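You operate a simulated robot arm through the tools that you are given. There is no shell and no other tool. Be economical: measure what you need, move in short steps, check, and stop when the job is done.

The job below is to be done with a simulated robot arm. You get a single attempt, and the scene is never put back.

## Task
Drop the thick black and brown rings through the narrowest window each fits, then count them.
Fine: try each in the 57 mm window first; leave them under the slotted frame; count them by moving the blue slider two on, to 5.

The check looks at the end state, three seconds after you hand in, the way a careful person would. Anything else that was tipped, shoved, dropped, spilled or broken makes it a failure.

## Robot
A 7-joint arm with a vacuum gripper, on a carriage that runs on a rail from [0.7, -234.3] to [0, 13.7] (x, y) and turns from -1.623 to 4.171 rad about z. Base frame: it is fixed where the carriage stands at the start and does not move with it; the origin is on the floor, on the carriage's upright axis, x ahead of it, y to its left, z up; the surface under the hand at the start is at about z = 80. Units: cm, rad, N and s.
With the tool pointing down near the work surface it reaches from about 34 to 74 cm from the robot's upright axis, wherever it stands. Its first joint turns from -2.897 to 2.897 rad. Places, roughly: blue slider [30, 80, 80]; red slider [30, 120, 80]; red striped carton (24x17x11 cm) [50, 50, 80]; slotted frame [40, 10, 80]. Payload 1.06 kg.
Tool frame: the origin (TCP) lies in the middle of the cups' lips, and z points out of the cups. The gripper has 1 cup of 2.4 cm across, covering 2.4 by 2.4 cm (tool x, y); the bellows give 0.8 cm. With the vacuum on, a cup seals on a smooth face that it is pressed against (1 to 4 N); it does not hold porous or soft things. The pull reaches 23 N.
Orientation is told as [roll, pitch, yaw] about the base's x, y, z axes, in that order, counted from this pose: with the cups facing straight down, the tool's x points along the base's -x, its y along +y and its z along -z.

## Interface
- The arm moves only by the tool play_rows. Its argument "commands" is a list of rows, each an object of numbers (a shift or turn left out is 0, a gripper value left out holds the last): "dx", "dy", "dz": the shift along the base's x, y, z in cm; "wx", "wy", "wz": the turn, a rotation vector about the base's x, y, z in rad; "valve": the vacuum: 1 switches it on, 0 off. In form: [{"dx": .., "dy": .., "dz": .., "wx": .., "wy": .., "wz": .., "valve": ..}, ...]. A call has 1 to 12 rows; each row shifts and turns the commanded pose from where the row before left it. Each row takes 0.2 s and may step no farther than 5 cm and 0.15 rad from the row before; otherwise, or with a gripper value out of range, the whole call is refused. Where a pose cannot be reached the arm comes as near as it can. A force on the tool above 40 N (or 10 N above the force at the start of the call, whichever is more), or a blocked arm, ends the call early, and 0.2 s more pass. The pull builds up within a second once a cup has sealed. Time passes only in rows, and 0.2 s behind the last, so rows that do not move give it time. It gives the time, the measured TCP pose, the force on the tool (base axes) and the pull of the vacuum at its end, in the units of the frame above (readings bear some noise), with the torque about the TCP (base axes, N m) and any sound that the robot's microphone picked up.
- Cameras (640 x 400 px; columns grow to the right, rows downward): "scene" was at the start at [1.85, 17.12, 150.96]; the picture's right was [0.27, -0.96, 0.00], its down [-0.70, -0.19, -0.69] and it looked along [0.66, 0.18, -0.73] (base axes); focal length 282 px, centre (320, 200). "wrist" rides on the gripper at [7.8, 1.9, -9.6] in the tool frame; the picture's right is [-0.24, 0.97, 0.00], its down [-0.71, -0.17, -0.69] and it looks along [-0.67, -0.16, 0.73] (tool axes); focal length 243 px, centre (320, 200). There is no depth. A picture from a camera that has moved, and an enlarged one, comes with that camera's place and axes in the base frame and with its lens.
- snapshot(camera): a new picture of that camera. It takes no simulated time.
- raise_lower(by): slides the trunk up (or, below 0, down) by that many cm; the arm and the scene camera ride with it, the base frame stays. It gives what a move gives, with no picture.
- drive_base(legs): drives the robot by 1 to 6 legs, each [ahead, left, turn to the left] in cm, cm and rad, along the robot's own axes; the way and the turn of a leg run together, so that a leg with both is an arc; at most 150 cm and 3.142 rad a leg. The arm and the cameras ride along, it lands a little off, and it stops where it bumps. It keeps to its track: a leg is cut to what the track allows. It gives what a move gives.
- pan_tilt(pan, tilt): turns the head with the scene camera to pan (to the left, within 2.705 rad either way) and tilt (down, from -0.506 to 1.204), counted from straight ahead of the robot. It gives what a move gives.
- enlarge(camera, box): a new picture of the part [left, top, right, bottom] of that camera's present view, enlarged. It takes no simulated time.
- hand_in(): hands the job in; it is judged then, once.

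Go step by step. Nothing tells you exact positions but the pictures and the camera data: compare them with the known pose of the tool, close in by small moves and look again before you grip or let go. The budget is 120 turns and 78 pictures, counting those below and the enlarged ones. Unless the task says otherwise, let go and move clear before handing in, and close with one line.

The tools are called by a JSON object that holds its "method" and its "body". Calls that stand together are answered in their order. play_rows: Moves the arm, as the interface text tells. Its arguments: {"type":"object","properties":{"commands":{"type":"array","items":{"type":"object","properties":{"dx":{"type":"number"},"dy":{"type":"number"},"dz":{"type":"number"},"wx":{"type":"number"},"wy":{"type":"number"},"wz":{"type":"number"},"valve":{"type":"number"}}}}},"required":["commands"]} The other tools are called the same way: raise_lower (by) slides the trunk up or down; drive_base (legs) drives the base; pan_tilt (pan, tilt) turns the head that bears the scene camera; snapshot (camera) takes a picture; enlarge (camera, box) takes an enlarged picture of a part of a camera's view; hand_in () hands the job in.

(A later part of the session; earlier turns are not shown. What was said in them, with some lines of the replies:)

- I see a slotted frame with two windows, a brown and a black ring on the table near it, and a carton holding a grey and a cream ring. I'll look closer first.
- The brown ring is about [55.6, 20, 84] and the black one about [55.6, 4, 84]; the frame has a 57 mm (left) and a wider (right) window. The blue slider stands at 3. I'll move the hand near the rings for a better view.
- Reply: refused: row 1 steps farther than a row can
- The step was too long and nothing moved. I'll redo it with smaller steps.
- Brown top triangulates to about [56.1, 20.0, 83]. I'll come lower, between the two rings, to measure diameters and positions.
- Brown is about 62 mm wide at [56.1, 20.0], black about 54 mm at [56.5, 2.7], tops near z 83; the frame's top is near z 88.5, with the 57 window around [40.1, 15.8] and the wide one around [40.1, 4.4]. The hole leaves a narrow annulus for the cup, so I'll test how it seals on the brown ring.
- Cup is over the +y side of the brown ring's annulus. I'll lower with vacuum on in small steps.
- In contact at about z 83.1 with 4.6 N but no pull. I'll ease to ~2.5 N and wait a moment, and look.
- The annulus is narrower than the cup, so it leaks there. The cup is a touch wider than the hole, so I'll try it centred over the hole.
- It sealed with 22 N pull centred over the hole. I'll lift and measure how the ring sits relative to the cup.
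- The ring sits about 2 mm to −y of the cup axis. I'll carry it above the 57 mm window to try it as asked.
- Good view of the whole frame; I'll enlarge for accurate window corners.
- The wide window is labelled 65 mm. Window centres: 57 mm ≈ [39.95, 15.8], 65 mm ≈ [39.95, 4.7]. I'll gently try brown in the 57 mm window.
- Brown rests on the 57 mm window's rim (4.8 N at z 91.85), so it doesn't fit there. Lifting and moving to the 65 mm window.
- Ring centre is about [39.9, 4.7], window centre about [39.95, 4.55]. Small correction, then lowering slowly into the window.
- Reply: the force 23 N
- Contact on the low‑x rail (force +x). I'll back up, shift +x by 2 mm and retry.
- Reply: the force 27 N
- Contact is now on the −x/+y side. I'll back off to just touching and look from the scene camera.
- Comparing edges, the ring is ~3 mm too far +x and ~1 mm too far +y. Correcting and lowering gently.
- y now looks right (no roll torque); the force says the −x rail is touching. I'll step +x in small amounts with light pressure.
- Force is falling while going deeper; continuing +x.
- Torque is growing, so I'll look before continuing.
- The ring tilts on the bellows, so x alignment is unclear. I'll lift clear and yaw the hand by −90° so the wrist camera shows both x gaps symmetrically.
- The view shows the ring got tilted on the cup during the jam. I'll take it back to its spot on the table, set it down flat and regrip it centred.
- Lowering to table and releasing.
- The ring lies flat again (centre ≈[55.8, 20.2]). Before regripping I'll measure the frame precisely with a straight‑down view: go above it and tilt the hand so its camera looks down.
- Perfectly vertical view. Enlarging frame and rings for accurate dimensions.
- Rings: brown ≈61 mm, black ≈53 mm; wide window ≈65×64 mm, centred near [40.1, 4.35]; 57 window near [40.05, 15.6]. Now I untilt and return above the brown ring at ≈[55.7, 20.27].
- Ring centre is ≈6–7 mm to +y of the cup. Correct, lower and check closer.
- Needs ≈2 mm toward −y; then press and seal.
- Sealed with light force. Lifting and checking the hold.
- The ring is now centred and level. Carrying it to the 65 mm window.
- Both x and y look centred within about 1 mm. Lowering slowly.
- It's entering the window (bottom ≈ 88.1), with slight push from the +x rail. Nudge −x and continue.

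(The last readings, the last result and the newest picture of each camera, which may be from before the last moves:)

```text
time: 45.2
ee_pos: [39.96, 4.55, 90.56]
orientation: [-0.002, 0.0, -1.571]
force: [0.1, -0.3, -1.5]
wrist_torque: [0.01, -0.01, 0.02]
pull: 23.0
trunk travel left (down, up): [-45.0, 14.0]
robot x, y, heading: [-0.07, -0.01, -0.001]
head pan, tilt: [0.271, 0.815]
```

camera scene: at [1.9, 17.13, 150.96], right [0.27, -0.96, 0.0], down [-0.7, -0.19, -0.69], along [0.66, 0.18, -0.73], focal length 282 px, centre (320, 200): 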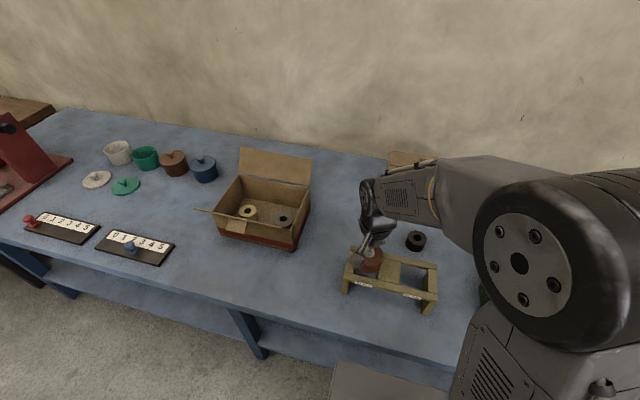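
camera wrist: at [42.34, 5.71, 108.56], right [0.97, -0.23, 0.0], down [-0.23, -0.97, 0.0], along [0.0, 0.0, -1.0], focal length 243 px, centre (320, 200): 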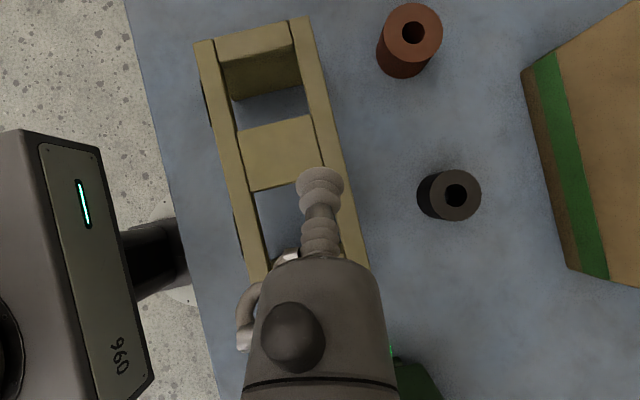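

Sliding freely. Lower further so the drop is short.

{"method": "play_rows", "body": {"commands": [{"dz": -0.8}, {"dz": -0.8}, {"dz": -0.8}, {"dz": -0.8}, {"dz": -0.6}, {}]}}

{"method": "snapshot", "body": {"camera": "scene"}}

```text
time: 46.6
ee_pos: [40.1, 4.54, 86.88]
orientation: [0.0, 0.0, -1.572]
force: [-0.8, 0.3, -0.8]
wrist_torque: [0.01, 0.01, -0.03]
pull: 23.1
trunk travel left (down, up): [-45.0, 14.0]
robot x, y, heading: [-0.0, 0.0, -0.001]
head pan, tilt: [0.271, 0.815]
```

```text
40 pictures are left
camera scene: at [1.86, 17.12, 150.96], right [0.27, -0.96, 0.0], down [-0.7, -0.19, -0.69], along [0.66, 0.18, -0.73], focal length 282 px, centre (320, 200)
```

scene: 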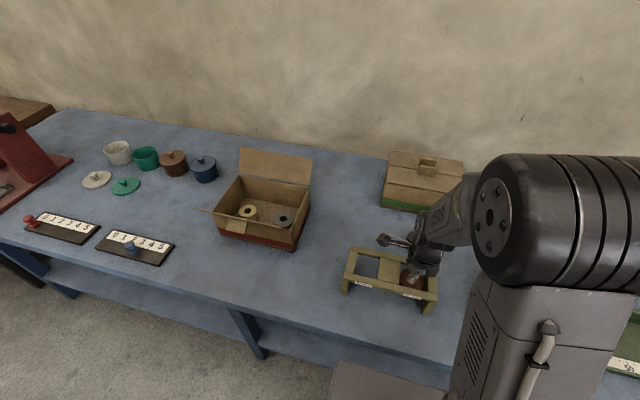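

Ring is inside the window; lower a bit more, and release.

{"method": "play_rows", "body": {"commands": [{"dz": -0.8}, {"dz": -0.7}, {"valve": 0}, {}, {}, {}]}}

```text
time: 48.0
ee_pos: [40.09, 4.49, 85.41]
orientation: [0.0, 0.001, -1.574]
force: [0.2, 0.0, 0.6]
wrist_torque: [0.02, 0.0, 0.01]
pull: 0.0
trunk travel left (down, up): [-45.0, 14.0]
robot x, y, heading: [0.51, -0.14, 0.002]
head pan, tilt: [0.271, 0.815]
```

Released. Raise straight up and go over the black ring at ≈[56.0, 2.95].

{"method": "play_rows", "body": {"commands": [{"dz": 4}, {"dz": 4}, {"dz": 3}, {"dx": 4, "dy": -0.4}, {"dx": 4, "dy": -0.4}, {"dx": 4, "dy": -0.4}, {"dx": 3.95, "dy": -0.4}, {"dz": -4}, {"dz": -3.9}, {}, {}]}}

{"method": "enlarge", "body": {"camera": "wrist", "box": [200, 50, 440, 220]}}

{"method": "enlarge", "body": {"camera": "scene", "box": [340, 230, 450, 310]}}

```text
time: 50.4
ee_pos: [56.02, 2.79, 88.59]
orientation: [0.001, 0.001, -1.57]
force: [-0.6, 0.3, 0.4]
wrist_torque: [0.0, 0.01, 0.0]
pull: 0.0
trunk travel left (down, up): [-45.0, 14.0]
robot x, y, heading: [-0.2, -0.08, 0.001]
head pan, tilt: [0.271, 0.815]
```

```text
2.35 times, centred on (320, 135) of wrist
camera zoom: at [57.94, 10.6, 98.01], right [0.97, -0.23, 0.0], down [-0.17, -0.71, 0.69], along [-0.16, -0.67, -0.73], focal length 571 px, centre (320, 353)
```

zoom: 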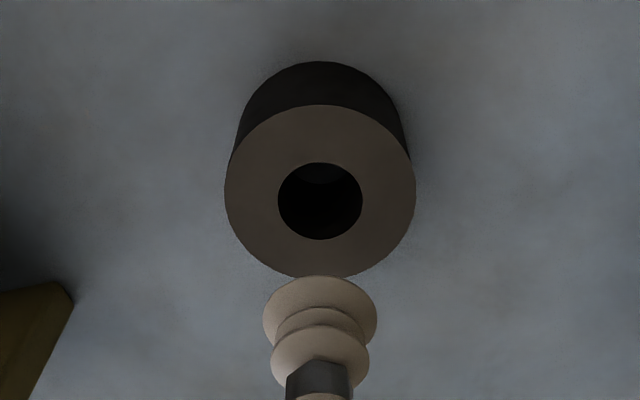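

```text
5.00 times, centred on (395, 270) of scene
camera zoom: at [1.84, 17.12, 150.96], right [0.27, -0.96, 0.0], down [-0.7, -0.19, -0.69], along [0.66, 0.18, -0.73], focal length 1411 px, centre (-55, -150)
```

zoom: 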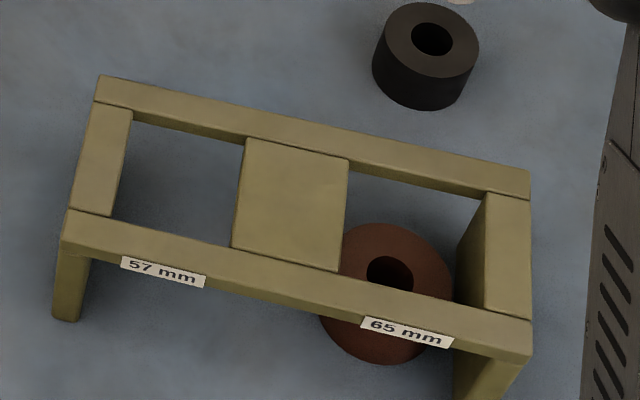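

Brown lies flat under the frame. The cup seems centred over the black ring; lower and check.

{"method": "play_rows", "body": {"commands": [{"dz": -4}, {}]}}

{"method": "enlarge", "body": {"camera": "wrist", "box": [240, 100, 400, 230]}}

```text
time: 51.0
ee_pos: [55.84, 2.8, 84.46]
orientation: [0.001, 0.0, -1.572]
force: [-0.3, 0.5, 0.9]
wrist_torque: [0.0, 0.01, -0.01]
pull: 0.1
trunk travel left (down, up): [-45.0, 14.0]
robot x, y, heading: [-0.11, 0.26, 0.004]
head pan, tilt: [0.271, 0.815]
```

```text
3.08 times, centred on (320, 165) of wrist
camera zoom: at [57.87, 10.66, 93.88], right [0.97, -0.23, 0.0], down [-0.17, -0.71, 0.68], along [-0.16, -0.67, -0.73], focal length 746 px, centre (320, 308)
```

zoom: 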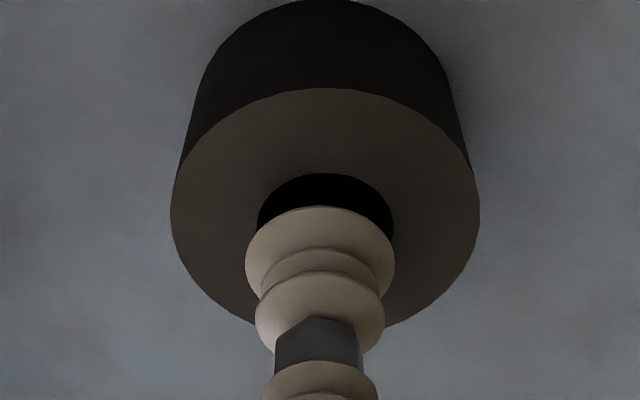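

{"method": "play_rows", "body": {"commands": [{"dx": 0.09, "dy": -0.08, "valve": 1}, {"dz": -0.5}, {"dz": -0.3}, {"dz": -0.2}, {}, {}, {}]}}

```text
time: 52.6
ee_pos: [56.19, 2.76, 83.37]
orientation: [0.003, 0.0, -1.571]
force: [1.2, -2.1, 8.3]
wrist_torque: [-0.01, 0.0, -0.03]
pull: 23.1
trunk travel left (down, up): [-45.0, 14.0]
robot x, y, heading: [0.15, 0.26, 0.002]
head pan, tilt: [0.271, 0.815]
```

Sealed on black. Lift and carry to the 57 mm window at ≈[40.05, 15.7].

{"method": "play_rows", "body": {"commands": [{"dz": 1}, {"dz": 4}, {"dz": 4}, {"dz": 3.5}, {"dx": -4, "dy": 2.6}, {"dx": -4, "dy": 2.6}, {"dx": -4, "dy": 2.6}, {"dx": -4, "dy": 2.6}, {"dy": 2.55}, {"dz": -2.3}, {}, {}]}}

{"method": "enlarge", "body": {"camera": "wrist", "box": [200, 50, 440, 220]}}

{"method": "enlarge", "body": {"camera": "scene", "box": [340, 230, 450, 310]}}

```text
time: 55.2
ee_pos: [40.17, 15.64, 93.53]
orientation: [-0.001, 0.0, -1.572]
force: [1.0, 0.3, -1.0]
wrist_torque: [0.02, 0.03, 0.01]
pull: 22.5
trunk travel left (down, up): [-45.0, 14.0]
robot x, y, heading: [-0.18, 0.28, -0.003]
head pan, tilt: [0.271, 0.815]
```

```text
2.35 times, centred on (320, 135) of wrist
camera zoom: at [42.08, 23.4, 102.95], right [0.97, -0.23, 0.0], down [-0.17, -0.71, 0.69], along [-0.16, -0.67, -0.73], focal length 571 px, centre (320, 353)
```

zoom: 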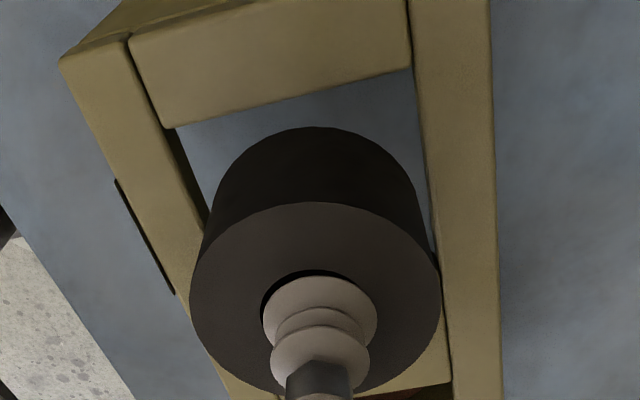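

```text
5.00 times, centred on (395, 270) of scene
camera zoom: at [1.84, 17.12, 150.96], right [0.27, -0.96, 0.0], down [-0.7, -0.19, -0.69], along [0.66, 0.18, -0.73], focal length 1411 px, centre (-55, -150)
```

zoom: 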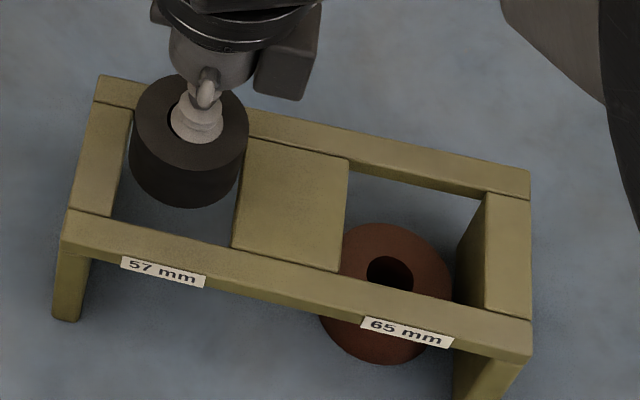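

Black needs about +1.5 mm in y; adjusting and lowering slowly.

{"method": "play_rows", "body": {"commands": [{"dy": 0.15, "dx": -0.05}, {"dz": -0.8}, {"dz": -0.2}, {"dz": -0.2}, {"dz": -0.2}, {"dz": -0.2}, {"dz": -0.2}, {}]}}

```text
time: 57.0
ee_pos: [40.14, 15.81, 91.8]
orientation: [0.001, 0.002, -1.571]
force: [0.1, -8.9, 16.4]
wrist_torque: [0.25, -0.02, -0.03]
pull: 22.1
trunk travel left (down, up): [-45.0, 14.0]
robot x, y, heading: [0.05, 0.19, -0.004]
head pan, tilt: [0.271, 0.815]
```

Touching the +y bar. Back up, shift −y by 2 mm, retry.

{"method": "play_rows", "body": {"commands": [{"dz": 0.9}, {"dy": -0.2}, {}, {"dz": -0.5}, {"dz": -0.2}, {"dz": -0.2}, {}]}}

```text
time: 58.6
ee_pos: [40.05, 15.73, 91.86]
orientation: [0.0, 0.001, -1.571]
force: [-1.0, -0.6, -0.5]
wrist_torque: [-0.02, -0.02, 0.03]
pull: 22.9
trunk travel left (down, up): [-45.0, 14.0]
robot x, y, heading: [-0.49, -0.26, 0.001]
head pan, tilt: [0.271, 0.815]
```

No contact now at z 91.86 (bottom ≈ 88.3, just inside). Continue down slowly.

{"method": "play_rows", "body": {"commands": [{"dz": -0.2}, {"dz": -0.2}, {"dz": -0.2}, {"dz": -0.3}, {"dz": -0.3}, {}]}}

```text
time: 60.0
ee_pos: [39.94, 15.74, 90.63]
orientation: [0.0, -0.001, -1.571]
force: [0.1, -0.2, -0.4]
wrist_torque: [0.03, -0.02, 0.02]
pull: 22.9
trunk travel left (down, up): [-45.0, 14.0]
robot x, y, heading: [-0.23, 0.32, -0.003]
head pan, tilt: [0.271, 0.815]
```

{"method": "play_rows", "body": {"commands": [{"dz": -0.8}, {"dz": -0.8}, {"dz": -0.8}, {"dz": -0.8}, {"dz": -0.8}, {"dz": -0.8}, {"dz": -0.4}, {"valve": 0}, {}, {}, {}]}}

```text
time: 62.4
ee_pos: [40.09, 15.76, 85.42]
orientation: [0.0, 0.0, -1.571]
force: [0.4, -0.4, -0.4]
wrist_torque: [0.0, -0.02, -0.02]
pull: 0.1
trunk travel left (down, up): [-45.0, 14.0]
robot x, y, heading: [-0.58, -0.05, 0.0]
head pan, tilt: [0.271, 0.815]
```

Released. Raising and checking the frame.

{"method": "play_rows", "body": {"commands": [{"dz": 4}, {"dz": 4}, {"dz": 4}, {"dz": 4.5}, {"dz": 4.5}, {"dz": 4.5}, {}]}}

{"method": "enlarge", "body": {"camera": "scene", "box": [330, 230, 450, 320]}}

{"method": "enlarge", "body": {"camera": "scene", "box": [85, 215, 185, 285]}}

```text
time: 64.0
ee_pos: [40.15, 15.86, 111.09]
orientation: [0.001, 0.001, -1.57]
force: [0.2, -0.4, -0.9]
wrist_torque: [0.0, 0.0, 0.02]
pull: 0.1
trunk travel left (down, up): [-45.0, 14.0]
robot x, y, heading: [-0.27, -0.04, 0.004]
head pan, tilt: [0.271, 0.815]
```

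```text
4.44 times, centred on (390, 275) of scene
camera zoom: at [1.83, 17.12, 150.96], right [0.27, -0.96, 0.0], down [-0.7, -0.19, -0.69], along [0.66, 0.18, -0.73], focal length 1254 px, centre (9, -133)
```

zoom: 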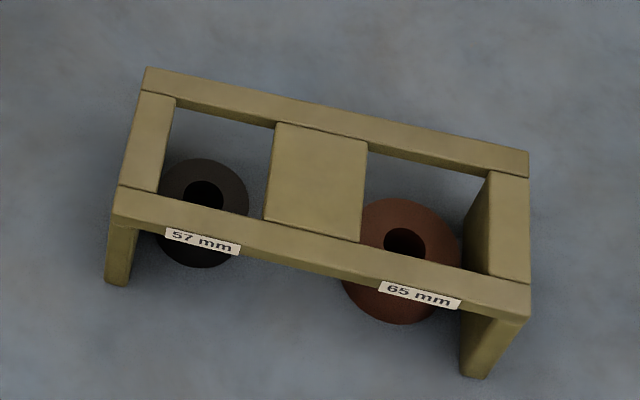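

```text
5.71 times, centred on (135, 250) of scene
camera zoom: at [1.83, 17.12, 150.96], right [0.27, -0.96, 0.0], down [-0.7, -0.19, -0.69], along [0.66, 0.18, -0.73], focal length 1612 px, centre (1377, -86)
```

zoom: 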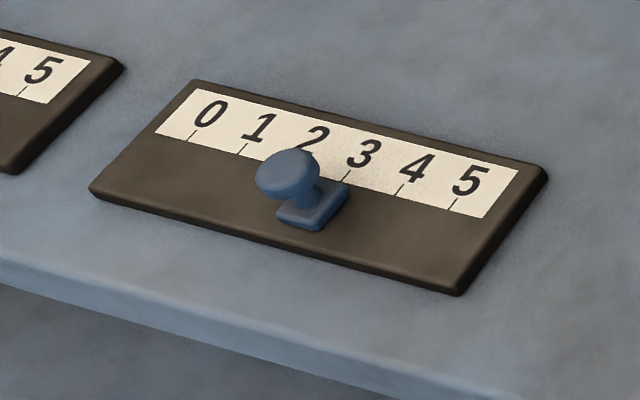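

Both rings lie flat under the frame, as wanted. The blue slider's base is at ≈[30.6, 80.4], scale pitch ≈3.16 cm toward −y, so it must move ≈6.3 cm to y ≈ 74.1. I'll drive left to the rail's end and turn.

{"method": "drive_base", "body": {"legs": [[0, 14, 0], [0, 0, 0.8]]}}

{"method": "pan_tilt", "body": {"pan": 0.3, "tilt": 0.9}}

{"method": "snapshot", "body": {"camera": "scene"}}

```text
time: 67.4
ee_pos: [16.84, 53.34, 111.04]
orientation: [0.0, -0.001, -0.775]
force: [0.1, 0.0, -0.6]
wrist_torque: [0.06, 0.0, -0.01]
pull: 0.1
trunk travel left (down, up): [-45.0, 14.0]
robot x, y, heading: [-0.11, 13.38, 0.788]
head pan, tilt: [0.271, 0.815]
```

```text
time: 68.1
ee_pos: [16.79, 53.22, 110.95]
orientation: [0.0, 0.001, -0.775]
force: [0.1, -0.3, 1.6]
wrist_torque: [-0.03, 0.01, 0.0]
pull: 0.1
trunk travel left (down, up): [-45.0, 14.0]
robot x, y, heading: [-0.08, 13.75, 0.795]
head pan, tilt: [0.3, 0.901]
```

```text
32 pictures are left
camera scene: at [-11.47, 26.34, 150.3], right [0.89, -0.46, 0.0], down [-0.36, -0.7, -0.62], along [0.28, 0.55, -0.78], focal length 282 px, centre (320, 200)
```

scene: 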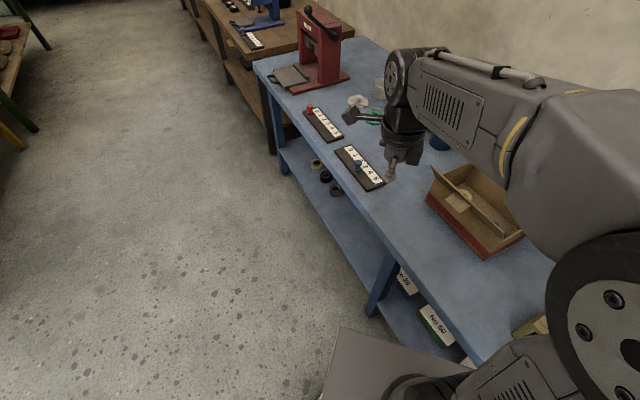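

The base is at y≈13.7. Now reach toward the slider, staying high.

{"method": "play_rows", "body": {"commands": [{"dx": 1.9, "dy": 4.2, "dz": -1.3}, {"dx": 1.9, "dy": 4.2, "dz": -1.3}, {"dx": 1.9, "dy": 4.2, "dz": -1.3}, {"dx": 1.9, "dy": 4.2, "dz": -1.3}, {"dx": 1.9, "dy": 4.2, "dz": -1.3}, {"dx": 1.9, "dy": 4.2, "dz": -1.3}, {"dx": 1.9, "dy": 4.2, "dz": -1.3}, {}]}}

{"method": "snapshot", "body": {"camera": "wrist"}}

{"method": "enlarge", "body": {"camera": "scene", "box": [290, 80, 450, 210]}}

```text
time: 69.9
ee_pos: [28.07, 79.22, 101.91]
orientation: [0.0, -0.001, -0.775]
force: [0.3, -0.7, 0.7]
wrist_torque: [0.01, 0.02, 0.03]
pull: 0.0
out of reach, approached as far as the arm can: row 7
trunk travel left (down, up): [-45.0, 14.0]
robot x, y, heading: [-0.49, 13.39, 0.796]
head pan, tilt: [0.3, 0.901]
```

```text
31 pictures are left
camera wrist: at [23.89, 86.08, 111.25], right [0.85, 0.53, 0.0], down [0.39, -0.62, 0.69], along [0.36, -0.58, -0.73], focal length 243 px, centre (320, 200)
```

wrist: 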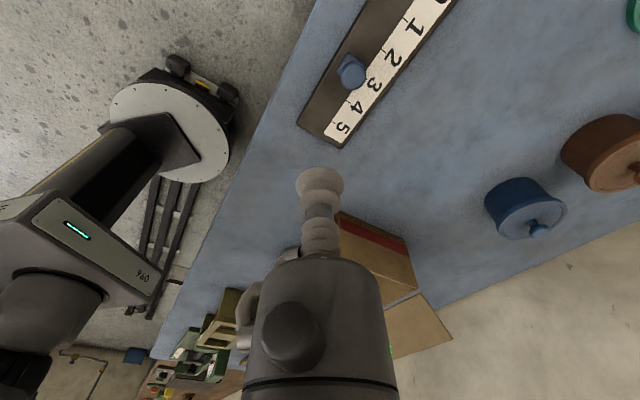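

```text
3.08 times, centred on (370, 145) of scene
camera zoom: at [-11.49, 26.32, 150.3], right [0.89, -0.46, 0.0], down [-0.36, -0.7, -0.62], along [0.28, 0.55, -0.78], focal length 868 px, centre (166, 369)
```

zoom: 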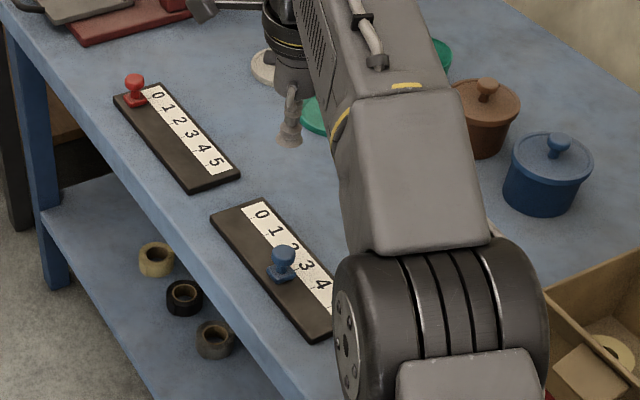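

The reach limit is close (radius ≈71 here). Slider knob ≈[30.8, 80.6]. I'll inspect the knob's shape to choose between gripping its top and pushing.

{"method": "enlarge", "body": {"camera": "wrist", "box": [290, 20, 420, 150]}}

```text
3.08 times, centred on (355, 85) of wrist
camera zoom: at [23.89, 86.08, 111.25], right [0.85, 0.53, 0.0], down [0.39, -0.62, 0.69], along [0.36, -0.58, -0.73], focal length 746 px, centre (212, 554)
```

zoom: 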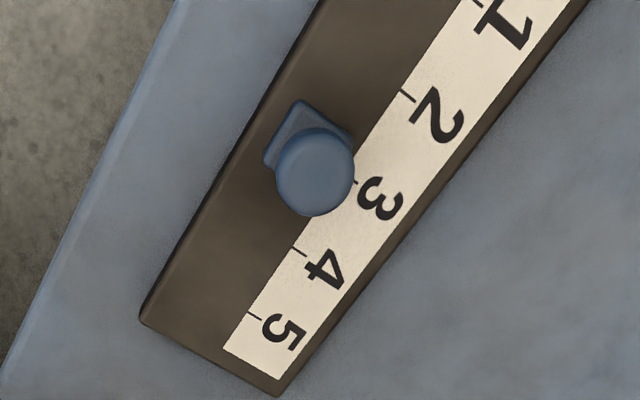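

The knob has a flat disc top ≈2.7 cm wide, so gripping it by suction is feasible. I'll lower and see how far the arm reaches.

{"method": "play_rows", "body": {"commands": [{"dz": -3}, {"dz": -3}, {"dz": -3}, {"dz": -2}, {}]}}

```text
time: 71.1
ee_pos: [27.94, 79.21, 90.79]
orientation: [0.0, 0.001, -0.776]
force: [-0.5, 0.5, 0.1]
wrist_torque: [0.0, 0.01, 0.01]
pull: 0.1
trunk travel left (down, up): [-45.0, 14.0]
robot x, y, heading: [0.19, 13.43, 0.796]
head pan, tilt: [0.3, 0.901]
```

{"method": "play_rows", "body": {"commands": [{"dx": 1, "dy": 0.5}, {"dx": 1, "dy": 0.5}, {"dx": 0.6, "dy": 0.5}, {"dy": 0.5}, {}]}}

{"method": "snapshot", "body": {"camera": "wrist"}}

```text
time: 72.3
ee_pos: [30.33, 80.52, 90.9]
orientation: [0.0, -0.001, -0.775]
force: [0.2, 0.0, -0.4]
wrist_torque: [0.01, 0.0, -0.01]
pull: 0.1
out of reach, approached as far as the arm can: row 3, 4
trunk travel left (down, up): [-45.0, 14.0]
robot x, y, heading: [-0.4, 13.24, 0.794]
head pan, tilt: [0.3, 0.901]
```

```text
28 pictures are left
camera wrist: at [26.13, 87.32, 100.35], right [0.85, 0.53, 0.0], down [0.39, -0.62, 0.69], along [0.36, -0.58, -0.73], focal length 243 px, centre (320, 200)
```

wrist: 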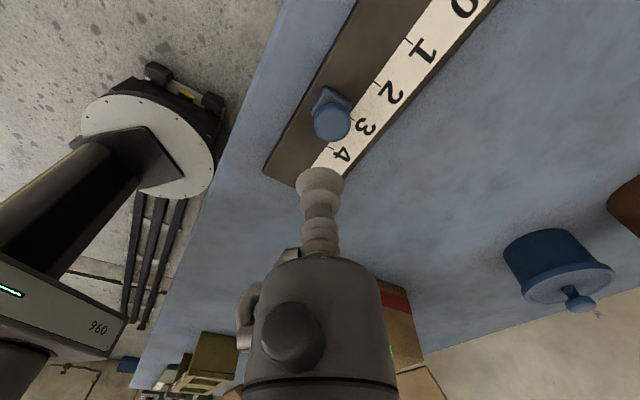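

Knob top centre ≈[30.5, 81.7]; I'm about 1.2 cm short. Lower positions reach farther, so I'll raise the trunk and lower the hand relative to it.

{"method": "raise_lower", "body": {"by": 10}}

{"method": "play_rows", "body": {"commands": [{"dz": -4}, {"dz": -4}, {"dz": -4}, {"dy": 0.5}, {"dy": 0.4}, {"dx": 0.15, "dy": 0.3}, {}]}}

{"method": "enlarge", "body": {"camera": "wrist", "box": [220, 80, 420, 220]}}

```text
time: 73.6
ee_pos: [30.25, 80.6, 100.93]
orientation: [0.0, -0.001, -0.775]
force: [0.1, 0.2, 0.1]
wrist_torque: [0.0, 0.01, 0.01]
pull: 0.2
trunk travel left (down, up): [-55.0, 4.0]
robot x, y, heading: [0.06, 13.58, 0.796]
head pan, tilt: [0.3, 0.901]
```

```text
time: 75.2
ee_pos: [29.97, 80.68, 88.83]
orientation: [-0.001, -0.001, -0.775]
force: [0.6, 0.4, -0.3]
wrist_torque: [0.02, 0.04, -0.04]
pull: 0.1
out of reach, approached as far as the arm can: row 4, 5, 6
trunk travel left (down, up): [-55.0, 4.0]
robot x, y, heading: [0.21, 13.24, 0.794]
head pan, tilt: [0.3, 0.901]
```

```text
2.86 times, centred on (320, 150) of wrist
camera zoom: at [25.83, 87.55, 98.39], right [0.85, 0.53, 0.0], down [0.39, -0.62, 0.69], along [0.36, -0.58, -0.73], focal length 693 px, centre (320, 343)
```

zoom: 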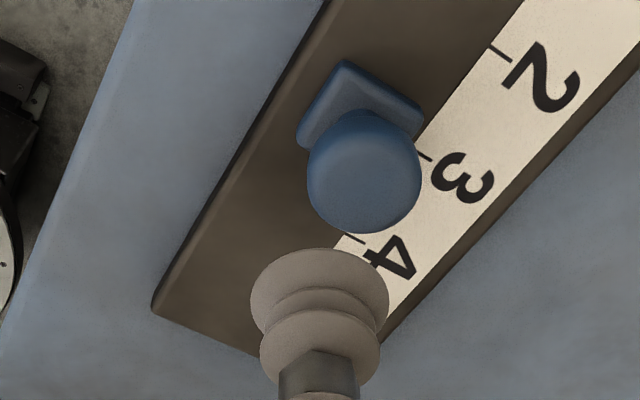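

I'm ~1.3 cm short radially; a small outward tilt (0.1 rad) gives the reach and the bellows can absorb it.

{"method": "play_rows", "body": {"commands": [{"wx": 0.0914, "wy": -0.0405}, {"dy": 0.6, "dx": 0.25}, {"dx": 0.25, "dy": 0.55}, {}, {}]}}

{"method": "enlarge", "body": {"camera": "wrist", "box": [220, 80, 420, 220]}}

```text
time: 76.4
ee_pos: [30.6, 81.73, 89.01]
orientation: [0.093, 0.034, -0.772]
force: [0.5, 0.8, -0.7]
wrist_torque: [0.01, -0.01, 0.01]
pull: 0.2
trunk travel left (down, up): [-55.0, 4.0]
robot x, y, heading: [0.02, 13.45, 0.791]
head pan, tilt: [0.3, 0.901]
```

```text
2.86 times, centred on (320, 150) of wrist
camera zoom: at [26.01, 87.78, 98.8], right [0.85, 0.53, 0.08], down [0.36, -0.68, 0.64], along [0.39, -0.51, -0.76], focal length 693 px, centre (320, 343)
```

zoom: 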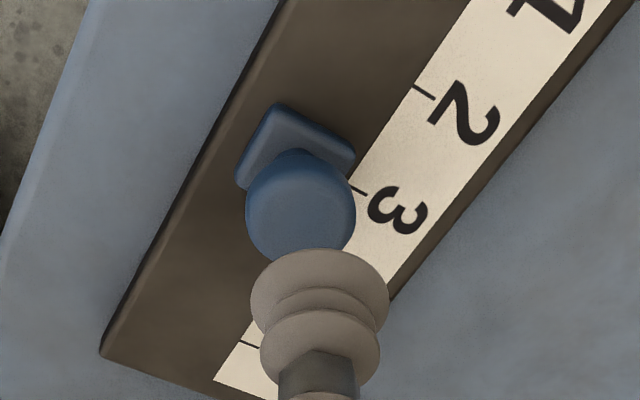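

Reached: the knob's centre is within ~2 mm of the cup. Lower and re-check.

{"method": "play_rows", "body": {"commands": [{"dy": -0.12, "dx": -0.05}, {"dz": -1.5}, {"dz": -1}, {}]}}

{"method": "enlarge", "body": {"camera": "wrist", "box": [240, 110, 400, 220]}}

{"method": "enlarge", "body": {"camera": "scene", "box": [310, 110, 400, 200]}}

```text
time: 77.4
ee_pos: [30.39, 81.8, 86.39]
orientation: [0.094, 0.035, -0.775]
force: [0.3, 0.3, 0.2]
wrist_torque: [0.02, -0.01, -0.01]
pull: 0.0
trunk travel left (down, up): [-55.0, 4.0]
robot x, y, heading: [-0.17, 13.58, 0.791]
head pan, tilt: [0.3, 0.901]
```

```text
3.64 times, centred on (320, 165) of wrist
camera zoom: at [25.92, 87.67, 96.27], right [0.85, 0.53, 0.08], down [0.36, -0.68, 0.64], along [0.39, -0.51, -0.76], focal length 882 px, centre (320, 327)
```

zoom: 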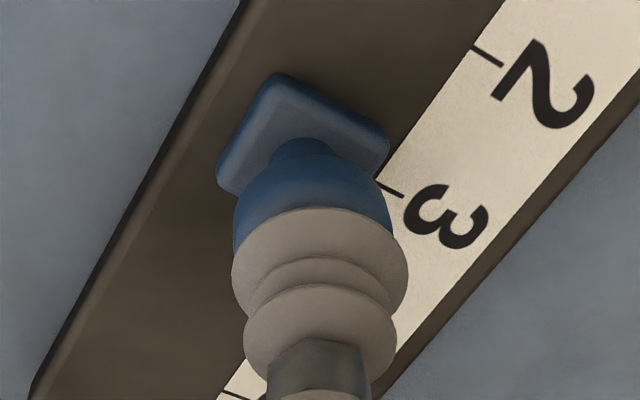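

```text
4.44 times, centred on (355, 155) of scene
camera zoom: at [-11.47, 26.34, 160.3], right [0.89, -0.46, 0.0], down [-0.36, -0.7, -0.62], along [0.28, 0.55, -0.78], focal length 1254 px, centre (164, 400)
```

zoom: 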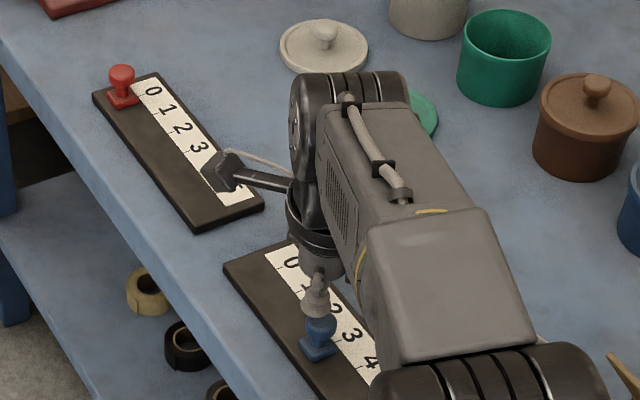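

Laterally aligned within 1 mm. Pressing with vacuum on.

{"method": "play_rows", "body": {"commands": [{"dx": -0.06, "dy": -0.04, "valve": 1}, {"dz": -0.4}, {"dz": -0.3}, {"dz": -0.2}, {}, {}]}}

```text
time: 78.8
ee_pos: [30.44, 81.59, 85.61]
orientation: [0.094, 0.036, -0.776]
force: [0.2, 0.1, 0.6]
wrist_torque: [0.0, 0.0, -0.07]
pull: 0.0
trunk travel left (down, up): [-55.0, 4.0]
robot x, y, heading: [0.05, 13.53, 0.794]
head pan, tilt: [0.3, 0.901]
```

{"method": "play_rows", "body": {"commands": [{"dz": -0.2}, {"dz": -0.15}, {"dz": -0.1}, {}, {}]}}

```text
time: 80.0
ee_pos: [30.48, 81.62, 85.05]
orientation: [0.096, 0.033, -0.773]
force: [0.1, 0.9, -0.1]
wrist_torque: [0.04, -0.01, -0.01]
pull: 0.1
trunk travel left (down, up): [-55.0, 4.0]
robot x, y, heading: [-0.19, 13.52, 0.79]
head pan, tilt: [0.3, 0.901]
```

{"method": "play_rows", "body": {"commands": [{"dz": -0.15}, {"dz": -0.15}, {"dz": -0.1}, {}, {}]}}

{"method": "enlarge", "body": {"camera": "wrist", "box": [240, 110, 400, 220]}}

```text
time: 81.2
ee_pos: [30.48, 81.73, 84.78]
orientation: [0.094, 0.035, -0.772]
force: [0.2, 0.3, 1.7]
wrist_torque: [-0.01, -0.02, -0.02]
pull: 0.0
trunk travel left (down, up): [-55.0, 4.0]
robot x, y, heading: [0.31, 13.54, 0.794]
head pan, tilt: [0.3, 0.901]
```

```text
3.64 times, centred on (320, 165) of wrist
camera zoom: at [25.88, 87.63, 94.57], right [0.85, 0.53, 0.08], down [0.36, -0.68, 0.64], along [0.39, -0.51, -0.76], focal length 882 px, centre (320, 327)
```

zoom: 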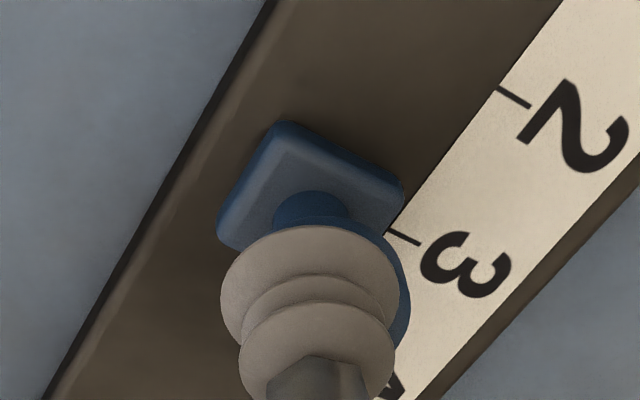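

No seal; comparing with the slider's foot, the knob centre is nearer [30.75, 81.3]. Back up, shift and retry.

{"method": "play_rows", "body": {"commands": [{"dz": 1.0}, {"dx": 0.22, "dy": -0.38}, {"dz": -0.6}, {"dz": -0.3}, {"dz": -0.15}, {}, {}]}}

{"method": "enlarge", "body": {"camera": "wrist", "box": [240, 110, 400, 220]}}

```text
time: 82.8
ee_pos: [30.75, 81.17, 84.78]
orientation: [0.096, 0.035, -0.773]
force: [2.9, 2.0, 18.2]
wrist_torque: [-0.27, 0.03, 0.05]
pull: 22.4
trunk travel left (down, up): [-55.0, 4.0]
robot x, y, heading: [-0.16, 13.27, 0.8]
head pan, tilt: [0.3, 0.901]
```

```text
3.64 times, centred on (320, 165) of wrist
camera zoom: at [26.14, 87.16, 94.66], right [0.85, 0.53, 0.08], down [0.36, -0.68, 0.64], along [0.39, -0.51, -0.76], focal length 882 px, centre (320, 327)
```

zoom: 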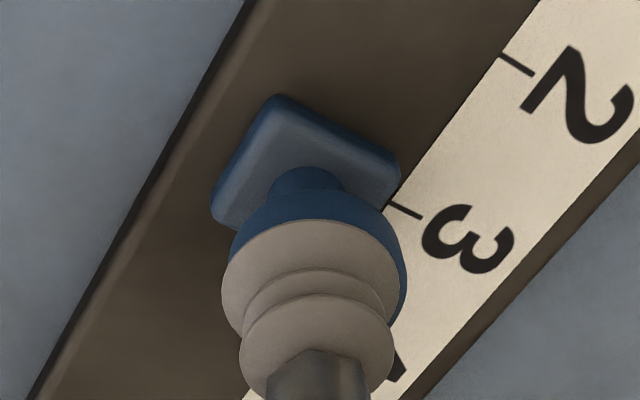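

Sealed on the knob. Relieve the press slightly, then slide 6 cm toward −y in small steps.

{"method": "play_rows", "body": {"commands": [{"dz": 0.25}, {"dy": -0.5}, {"dy": -0.7}, {"dy": -0.8}, {"dy": -0.8}, {"dy": -0.8}, {"dy": -0.8}, {"dy": -0.8}, {"dy": -0.6}, {}, {}]}}

{"method": "enlarge", "body": {"camera": "wrist", "box": [220, 90, 420, 230]}}

```text
time: 85.2
ee_pos: [30.72, 75.63, 84.92]
orientation: [0.094, 0.034, -0.773]
force: [3.1, 0.5, -0.3]
wrist_torque: [-0.18, 0.03, -0.01]
pull: 22.6
trunk travel left (down, up): [-55.0, 4.0]
robot x, y, heading: [-0.13, 13.38, 0.795]
head pan, tilt: [0.3, 0.901]
```

```text
2.86 times, centred on (320, 160) of wrist
camera zoom: at [26.16, 81.51, 94.75], right [0.85, 0.53, 0.08], down [0.36, -0.68, 0.64], along [0.39, -0.51, -0.76], focal length 693 px, centre (320, 314)
```

zoom: 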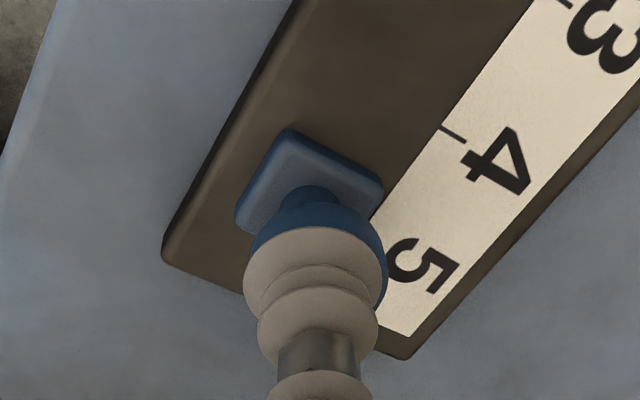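

It moved ≈5.6 cm. Move another 0.75 cm, then check.

{"method": "play_rows", "body": {"commands": [{"dy": -0.4}, {"dy": -0.35}, {}, {}]}}

{"method": "enlarge", "body": {"camera": "wrist", "box": [220, 90, 420, 230]}}

{"method": "enlarge", "body": {"camera": "scene", "box": [310, 130, 410, 210]}}

```text
time: 86.2
ee_pos: [30.62, 74.98, 84.65]
orientation: [0.094, 0.035, -0.773]
force: [5.5, 7.2, 2.7]
wrist_torque: [-0.17, 0.0, 0.03]
pull: 22.8
trunk travel left (down, up): [-55.0, 4.0]
robot x, y, heading: [-0.05, 13.45, 0.79]
head pan, tilt: [0.3, 0.901]
```

```text
2.86 times, centred on (320, 160) of wrist
camera zoom: at [26.09, 80.84, 94.77], right [0.85, 0.53, 0.08], down [0.36, -0.68, 0.64], along [0.39, -0.51, -0.76], focal length 693 px, centre (320, 314)
```

zoom: 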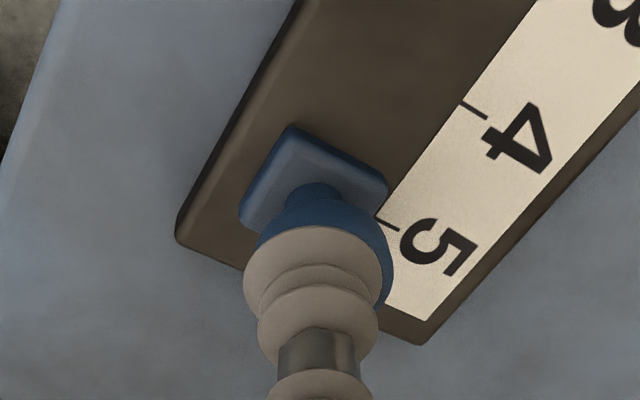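

```text
5.00 times, centred on (360, 170) of scene
camera zoom: at [-11.43, 26.41, 160.3], right [0.89, -0.46, 0.0], down [-0.36, -0.7, -0.62], along [0.28, 0.55, -0.78], focal length 1411 px, centre (120, 350)
```

zoom: 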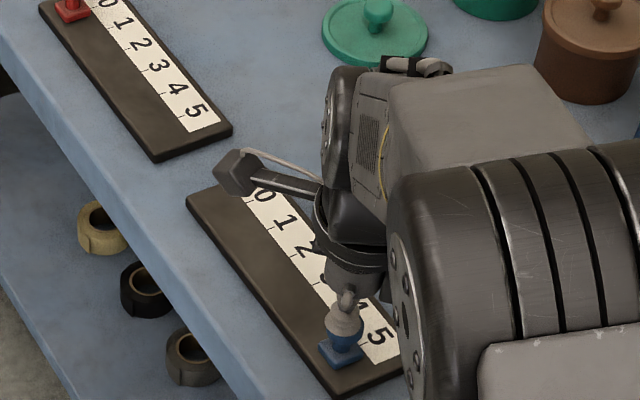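

Slider foot is ~1.5 mm short of tick 5. One small nudge more, then look.

{"method": "play_rows", "body": {"commands": [{"dy": -0.15}, {}, {}]}}

{"method": "enlarge", "body": {"camera": "wrist", "box": [220, 90, 420, 230]}}

```text
time: 87.0
ee_pos: [30.73, 74.54, 84.85]
orientation: [0.093, 0.036, -0.774]
force: [-1.2, -1.0, 1.5]
wrist_torque: [0.01, -0.01, 0.02]
pull: 0.0
trunk travel left (down, up): [-55.0, 4.0]
robot x, y, heading: [-0.37, 13.48, 0.793]
head pan, tilt: [0.3, 0.901]
```

```text
2.86 times, centred on (320, 160) of wrist
camera zoom: at [26.1, 80.51, 94.65], right [0.85, 0.53, 0.08], down [0.36, -0.68, 0.64], along [0.39, -0.51, -0.76], focal length 693 px, centre (320, 314)
```

zoom: 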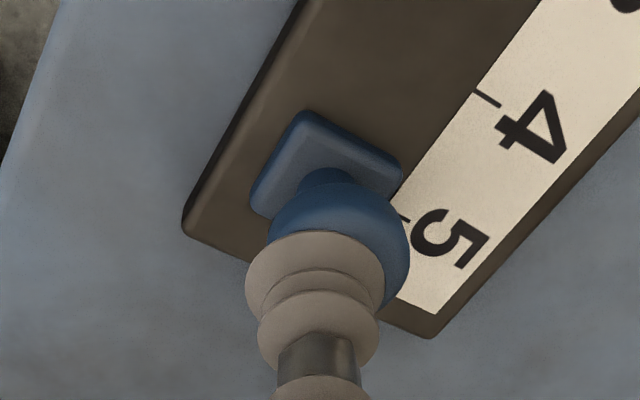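

The seal popped off, so the slider resists there — likely the end stop at 5. Switch off, rise, and look.

{"method": "play_rows", "body": {"commands": [{"valve": 0}, {}, {"dz": 1}, {"dz": 3}, {"dz": 4}, {"dz": 4}, {"dz": 4, "dy": -2}, {}]}}

{"method": "enlarge", "body": {"camera": "wrist", "box": [270, 10, 430, 150]}}

```text
time: 88.8
ee_pos: [30.67, 72.26, 101.08]
orientation: [0.094, 0.033, -0.774]
force: [-0.1, 0.3, 0.2]
wrist_torque: [0.0, 0.01, -0.06]
pull: 0.1
trunk travel left (down, up): [-55.0, 4.0]
robot x, y, heading: [-0.31, 13.85, 0.794]
head pan, tilt: [0.3, 0.901]
```

```text
2.86 times, centred on (350, 80) of wrist
camera zoom: at [26.12, 78.27, 110.89], right [0.85, 0.53, 0.08], down [0.36, -0.68, 0.64], along [0.39, -0.51, -0.76], focal length 693 px, centre (234, 543)
```

zoom: 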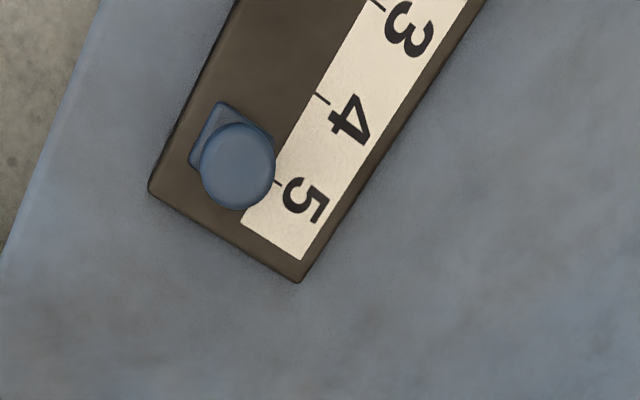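

Looks at 5. I'll retract and confirm from the scene camera.

{"method": "play_rows", "body": {"commands": [{"wx": -0.0914, "wy": 0.0405, "dz": 3}, {"dz": 4}, {"dz": 4}, {"dx": -2, "dy": -4}, {"dx": -2, "dy": -4}, {"dx": -2, "dy": -4}, {"dx": -2, "dy": -4}, {}]}}

{"method": "drive_base", "body": {"legs": [[0, 0, -0.79]]}}

{"method": "pan_tilt", "body": {"pan": 0.9, "tilt": 0.8}}

{"method": "snapshot", "body": {"camera": "scene"}}

```text
time: 90.6
ee_pos: [22.82, 56.67, 111.83]
orientation: [0.001, -0.001, -0.774]
force: [0.7, 0.9, 0.2]
wrist_torque: [-0.01, 0.0, -0.02]
pull: 0.1
trunk travel left (down, up): [-55.0, 4.0]
robot x, y, heading: [-0.06, 13.58, 0.794]
head pan, tilt: [0.3, 0.901]
```

```text
time: 93.1
ee_pos: [47.02, 26.8, 111.61]
orientation: [-0.001, -0.001, -1.583]
force: [0.6, -0.1, -1.0]
wrist_torque: [0.0, 0.0, 0.03]
pull: 0.1
trunk travel left (down, up): [-55.0, 4.0]
robot x, y, heading: [-0.25, 13.6, -0.014]
head pan, tilt: [0.3, 0.901]
```

```text
time: 94.1
ee_pos: [46.97, 26.78, 111.74]
orientation: [0.001, 0.0, -1.583]
force: [0.5, -0.5, 0.3]
wrist_torque: [0.01, 0.01, 0.0]
pull: 0.1
trunk travel left (down, up): [-55.0, 4.0]
robot x, y, heading: [0.07, 13.45, -0.015]
head pan, tilt: [0.901, 0.799]
```

```text
16 pictures are left
camera scene: at [-0.59, 34.78, 161.09], right [0.77, -0.63, 0.0], down [-0.45, -0.56, -0.7], along [0.44, 0.54, -0.72], focal length 282 px, centre (320, 200)
```

scene: 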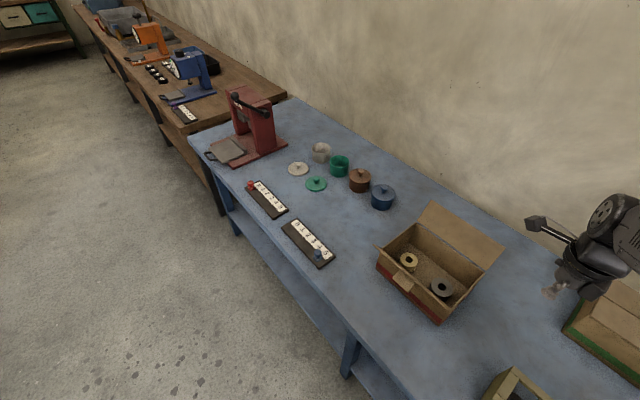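

{"method": "enlarge", "body": {"camera": "scene", "box": [270, 205, 350, 275]}}

{"method": "pan_tilt", "body": {"pan": 0.1, "tilt": 0.9}}

{"method": "snapshot", "body": {"camera": "scene"}}

```text
5.71 times, centred on (310, 240) of scene
camera zoom: at [-0.59, 34.78, 161.09], right [0.77, -0.63, 0.0], down [-0.45, -0.56, -0.7], along [0.44, 0.54, -0.72], focal length 1612 px, centre (377, -29)
```

zoom: 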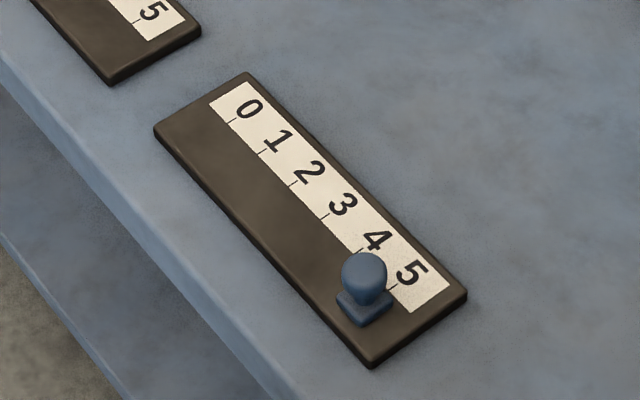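

```text
time: 95.2
ee_pos: [47.06, 26.81, 111.82]
orientation: [0.0, 0.0, -1.583]
force: [0.3, -0.5, 0.0]
wrist_torque: [0.01, -0.04, -0.04]
pull: 0.1
trunk travel left (down, up): [-55.0, 4.0]
robot x, y, heading: [0.02, 13.6, -0.014]
head pan, tilt: [0.099, 0.901]
```

```text
14 pictures are left
camera scene: at [1.83, 29.19, 160.3], right [0.09, -1.0, 0.0], down [-0.78, -0.07, -0.62], along [0.62, 0.05, -0.78], focal length 282 px, centre (320, 200)
```

scene: 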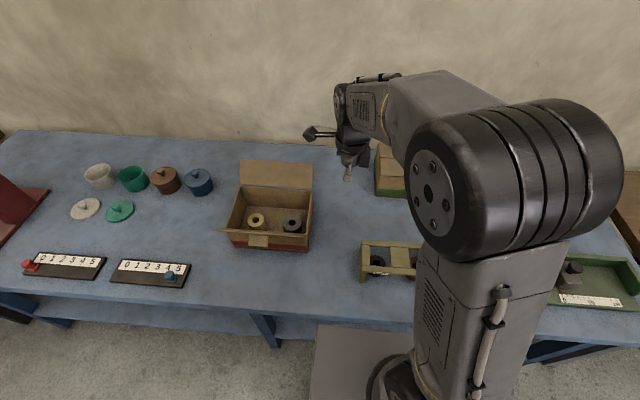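

The slider sits at 5, both rings lie under the frame, and everything else looks undisturbed with the hand clear. I'm handing in.

{"method": "hand_in", "body": {}}

```text
The job is handed in.
```

The job is handed in, and the last pictures show it done. The black ring dropped through the 57 mm window. The brown ring was tried in the 57 mm window, didn't fit, and went through the 65 mm one. Both lie under the frame, and the blue slider is at 5.
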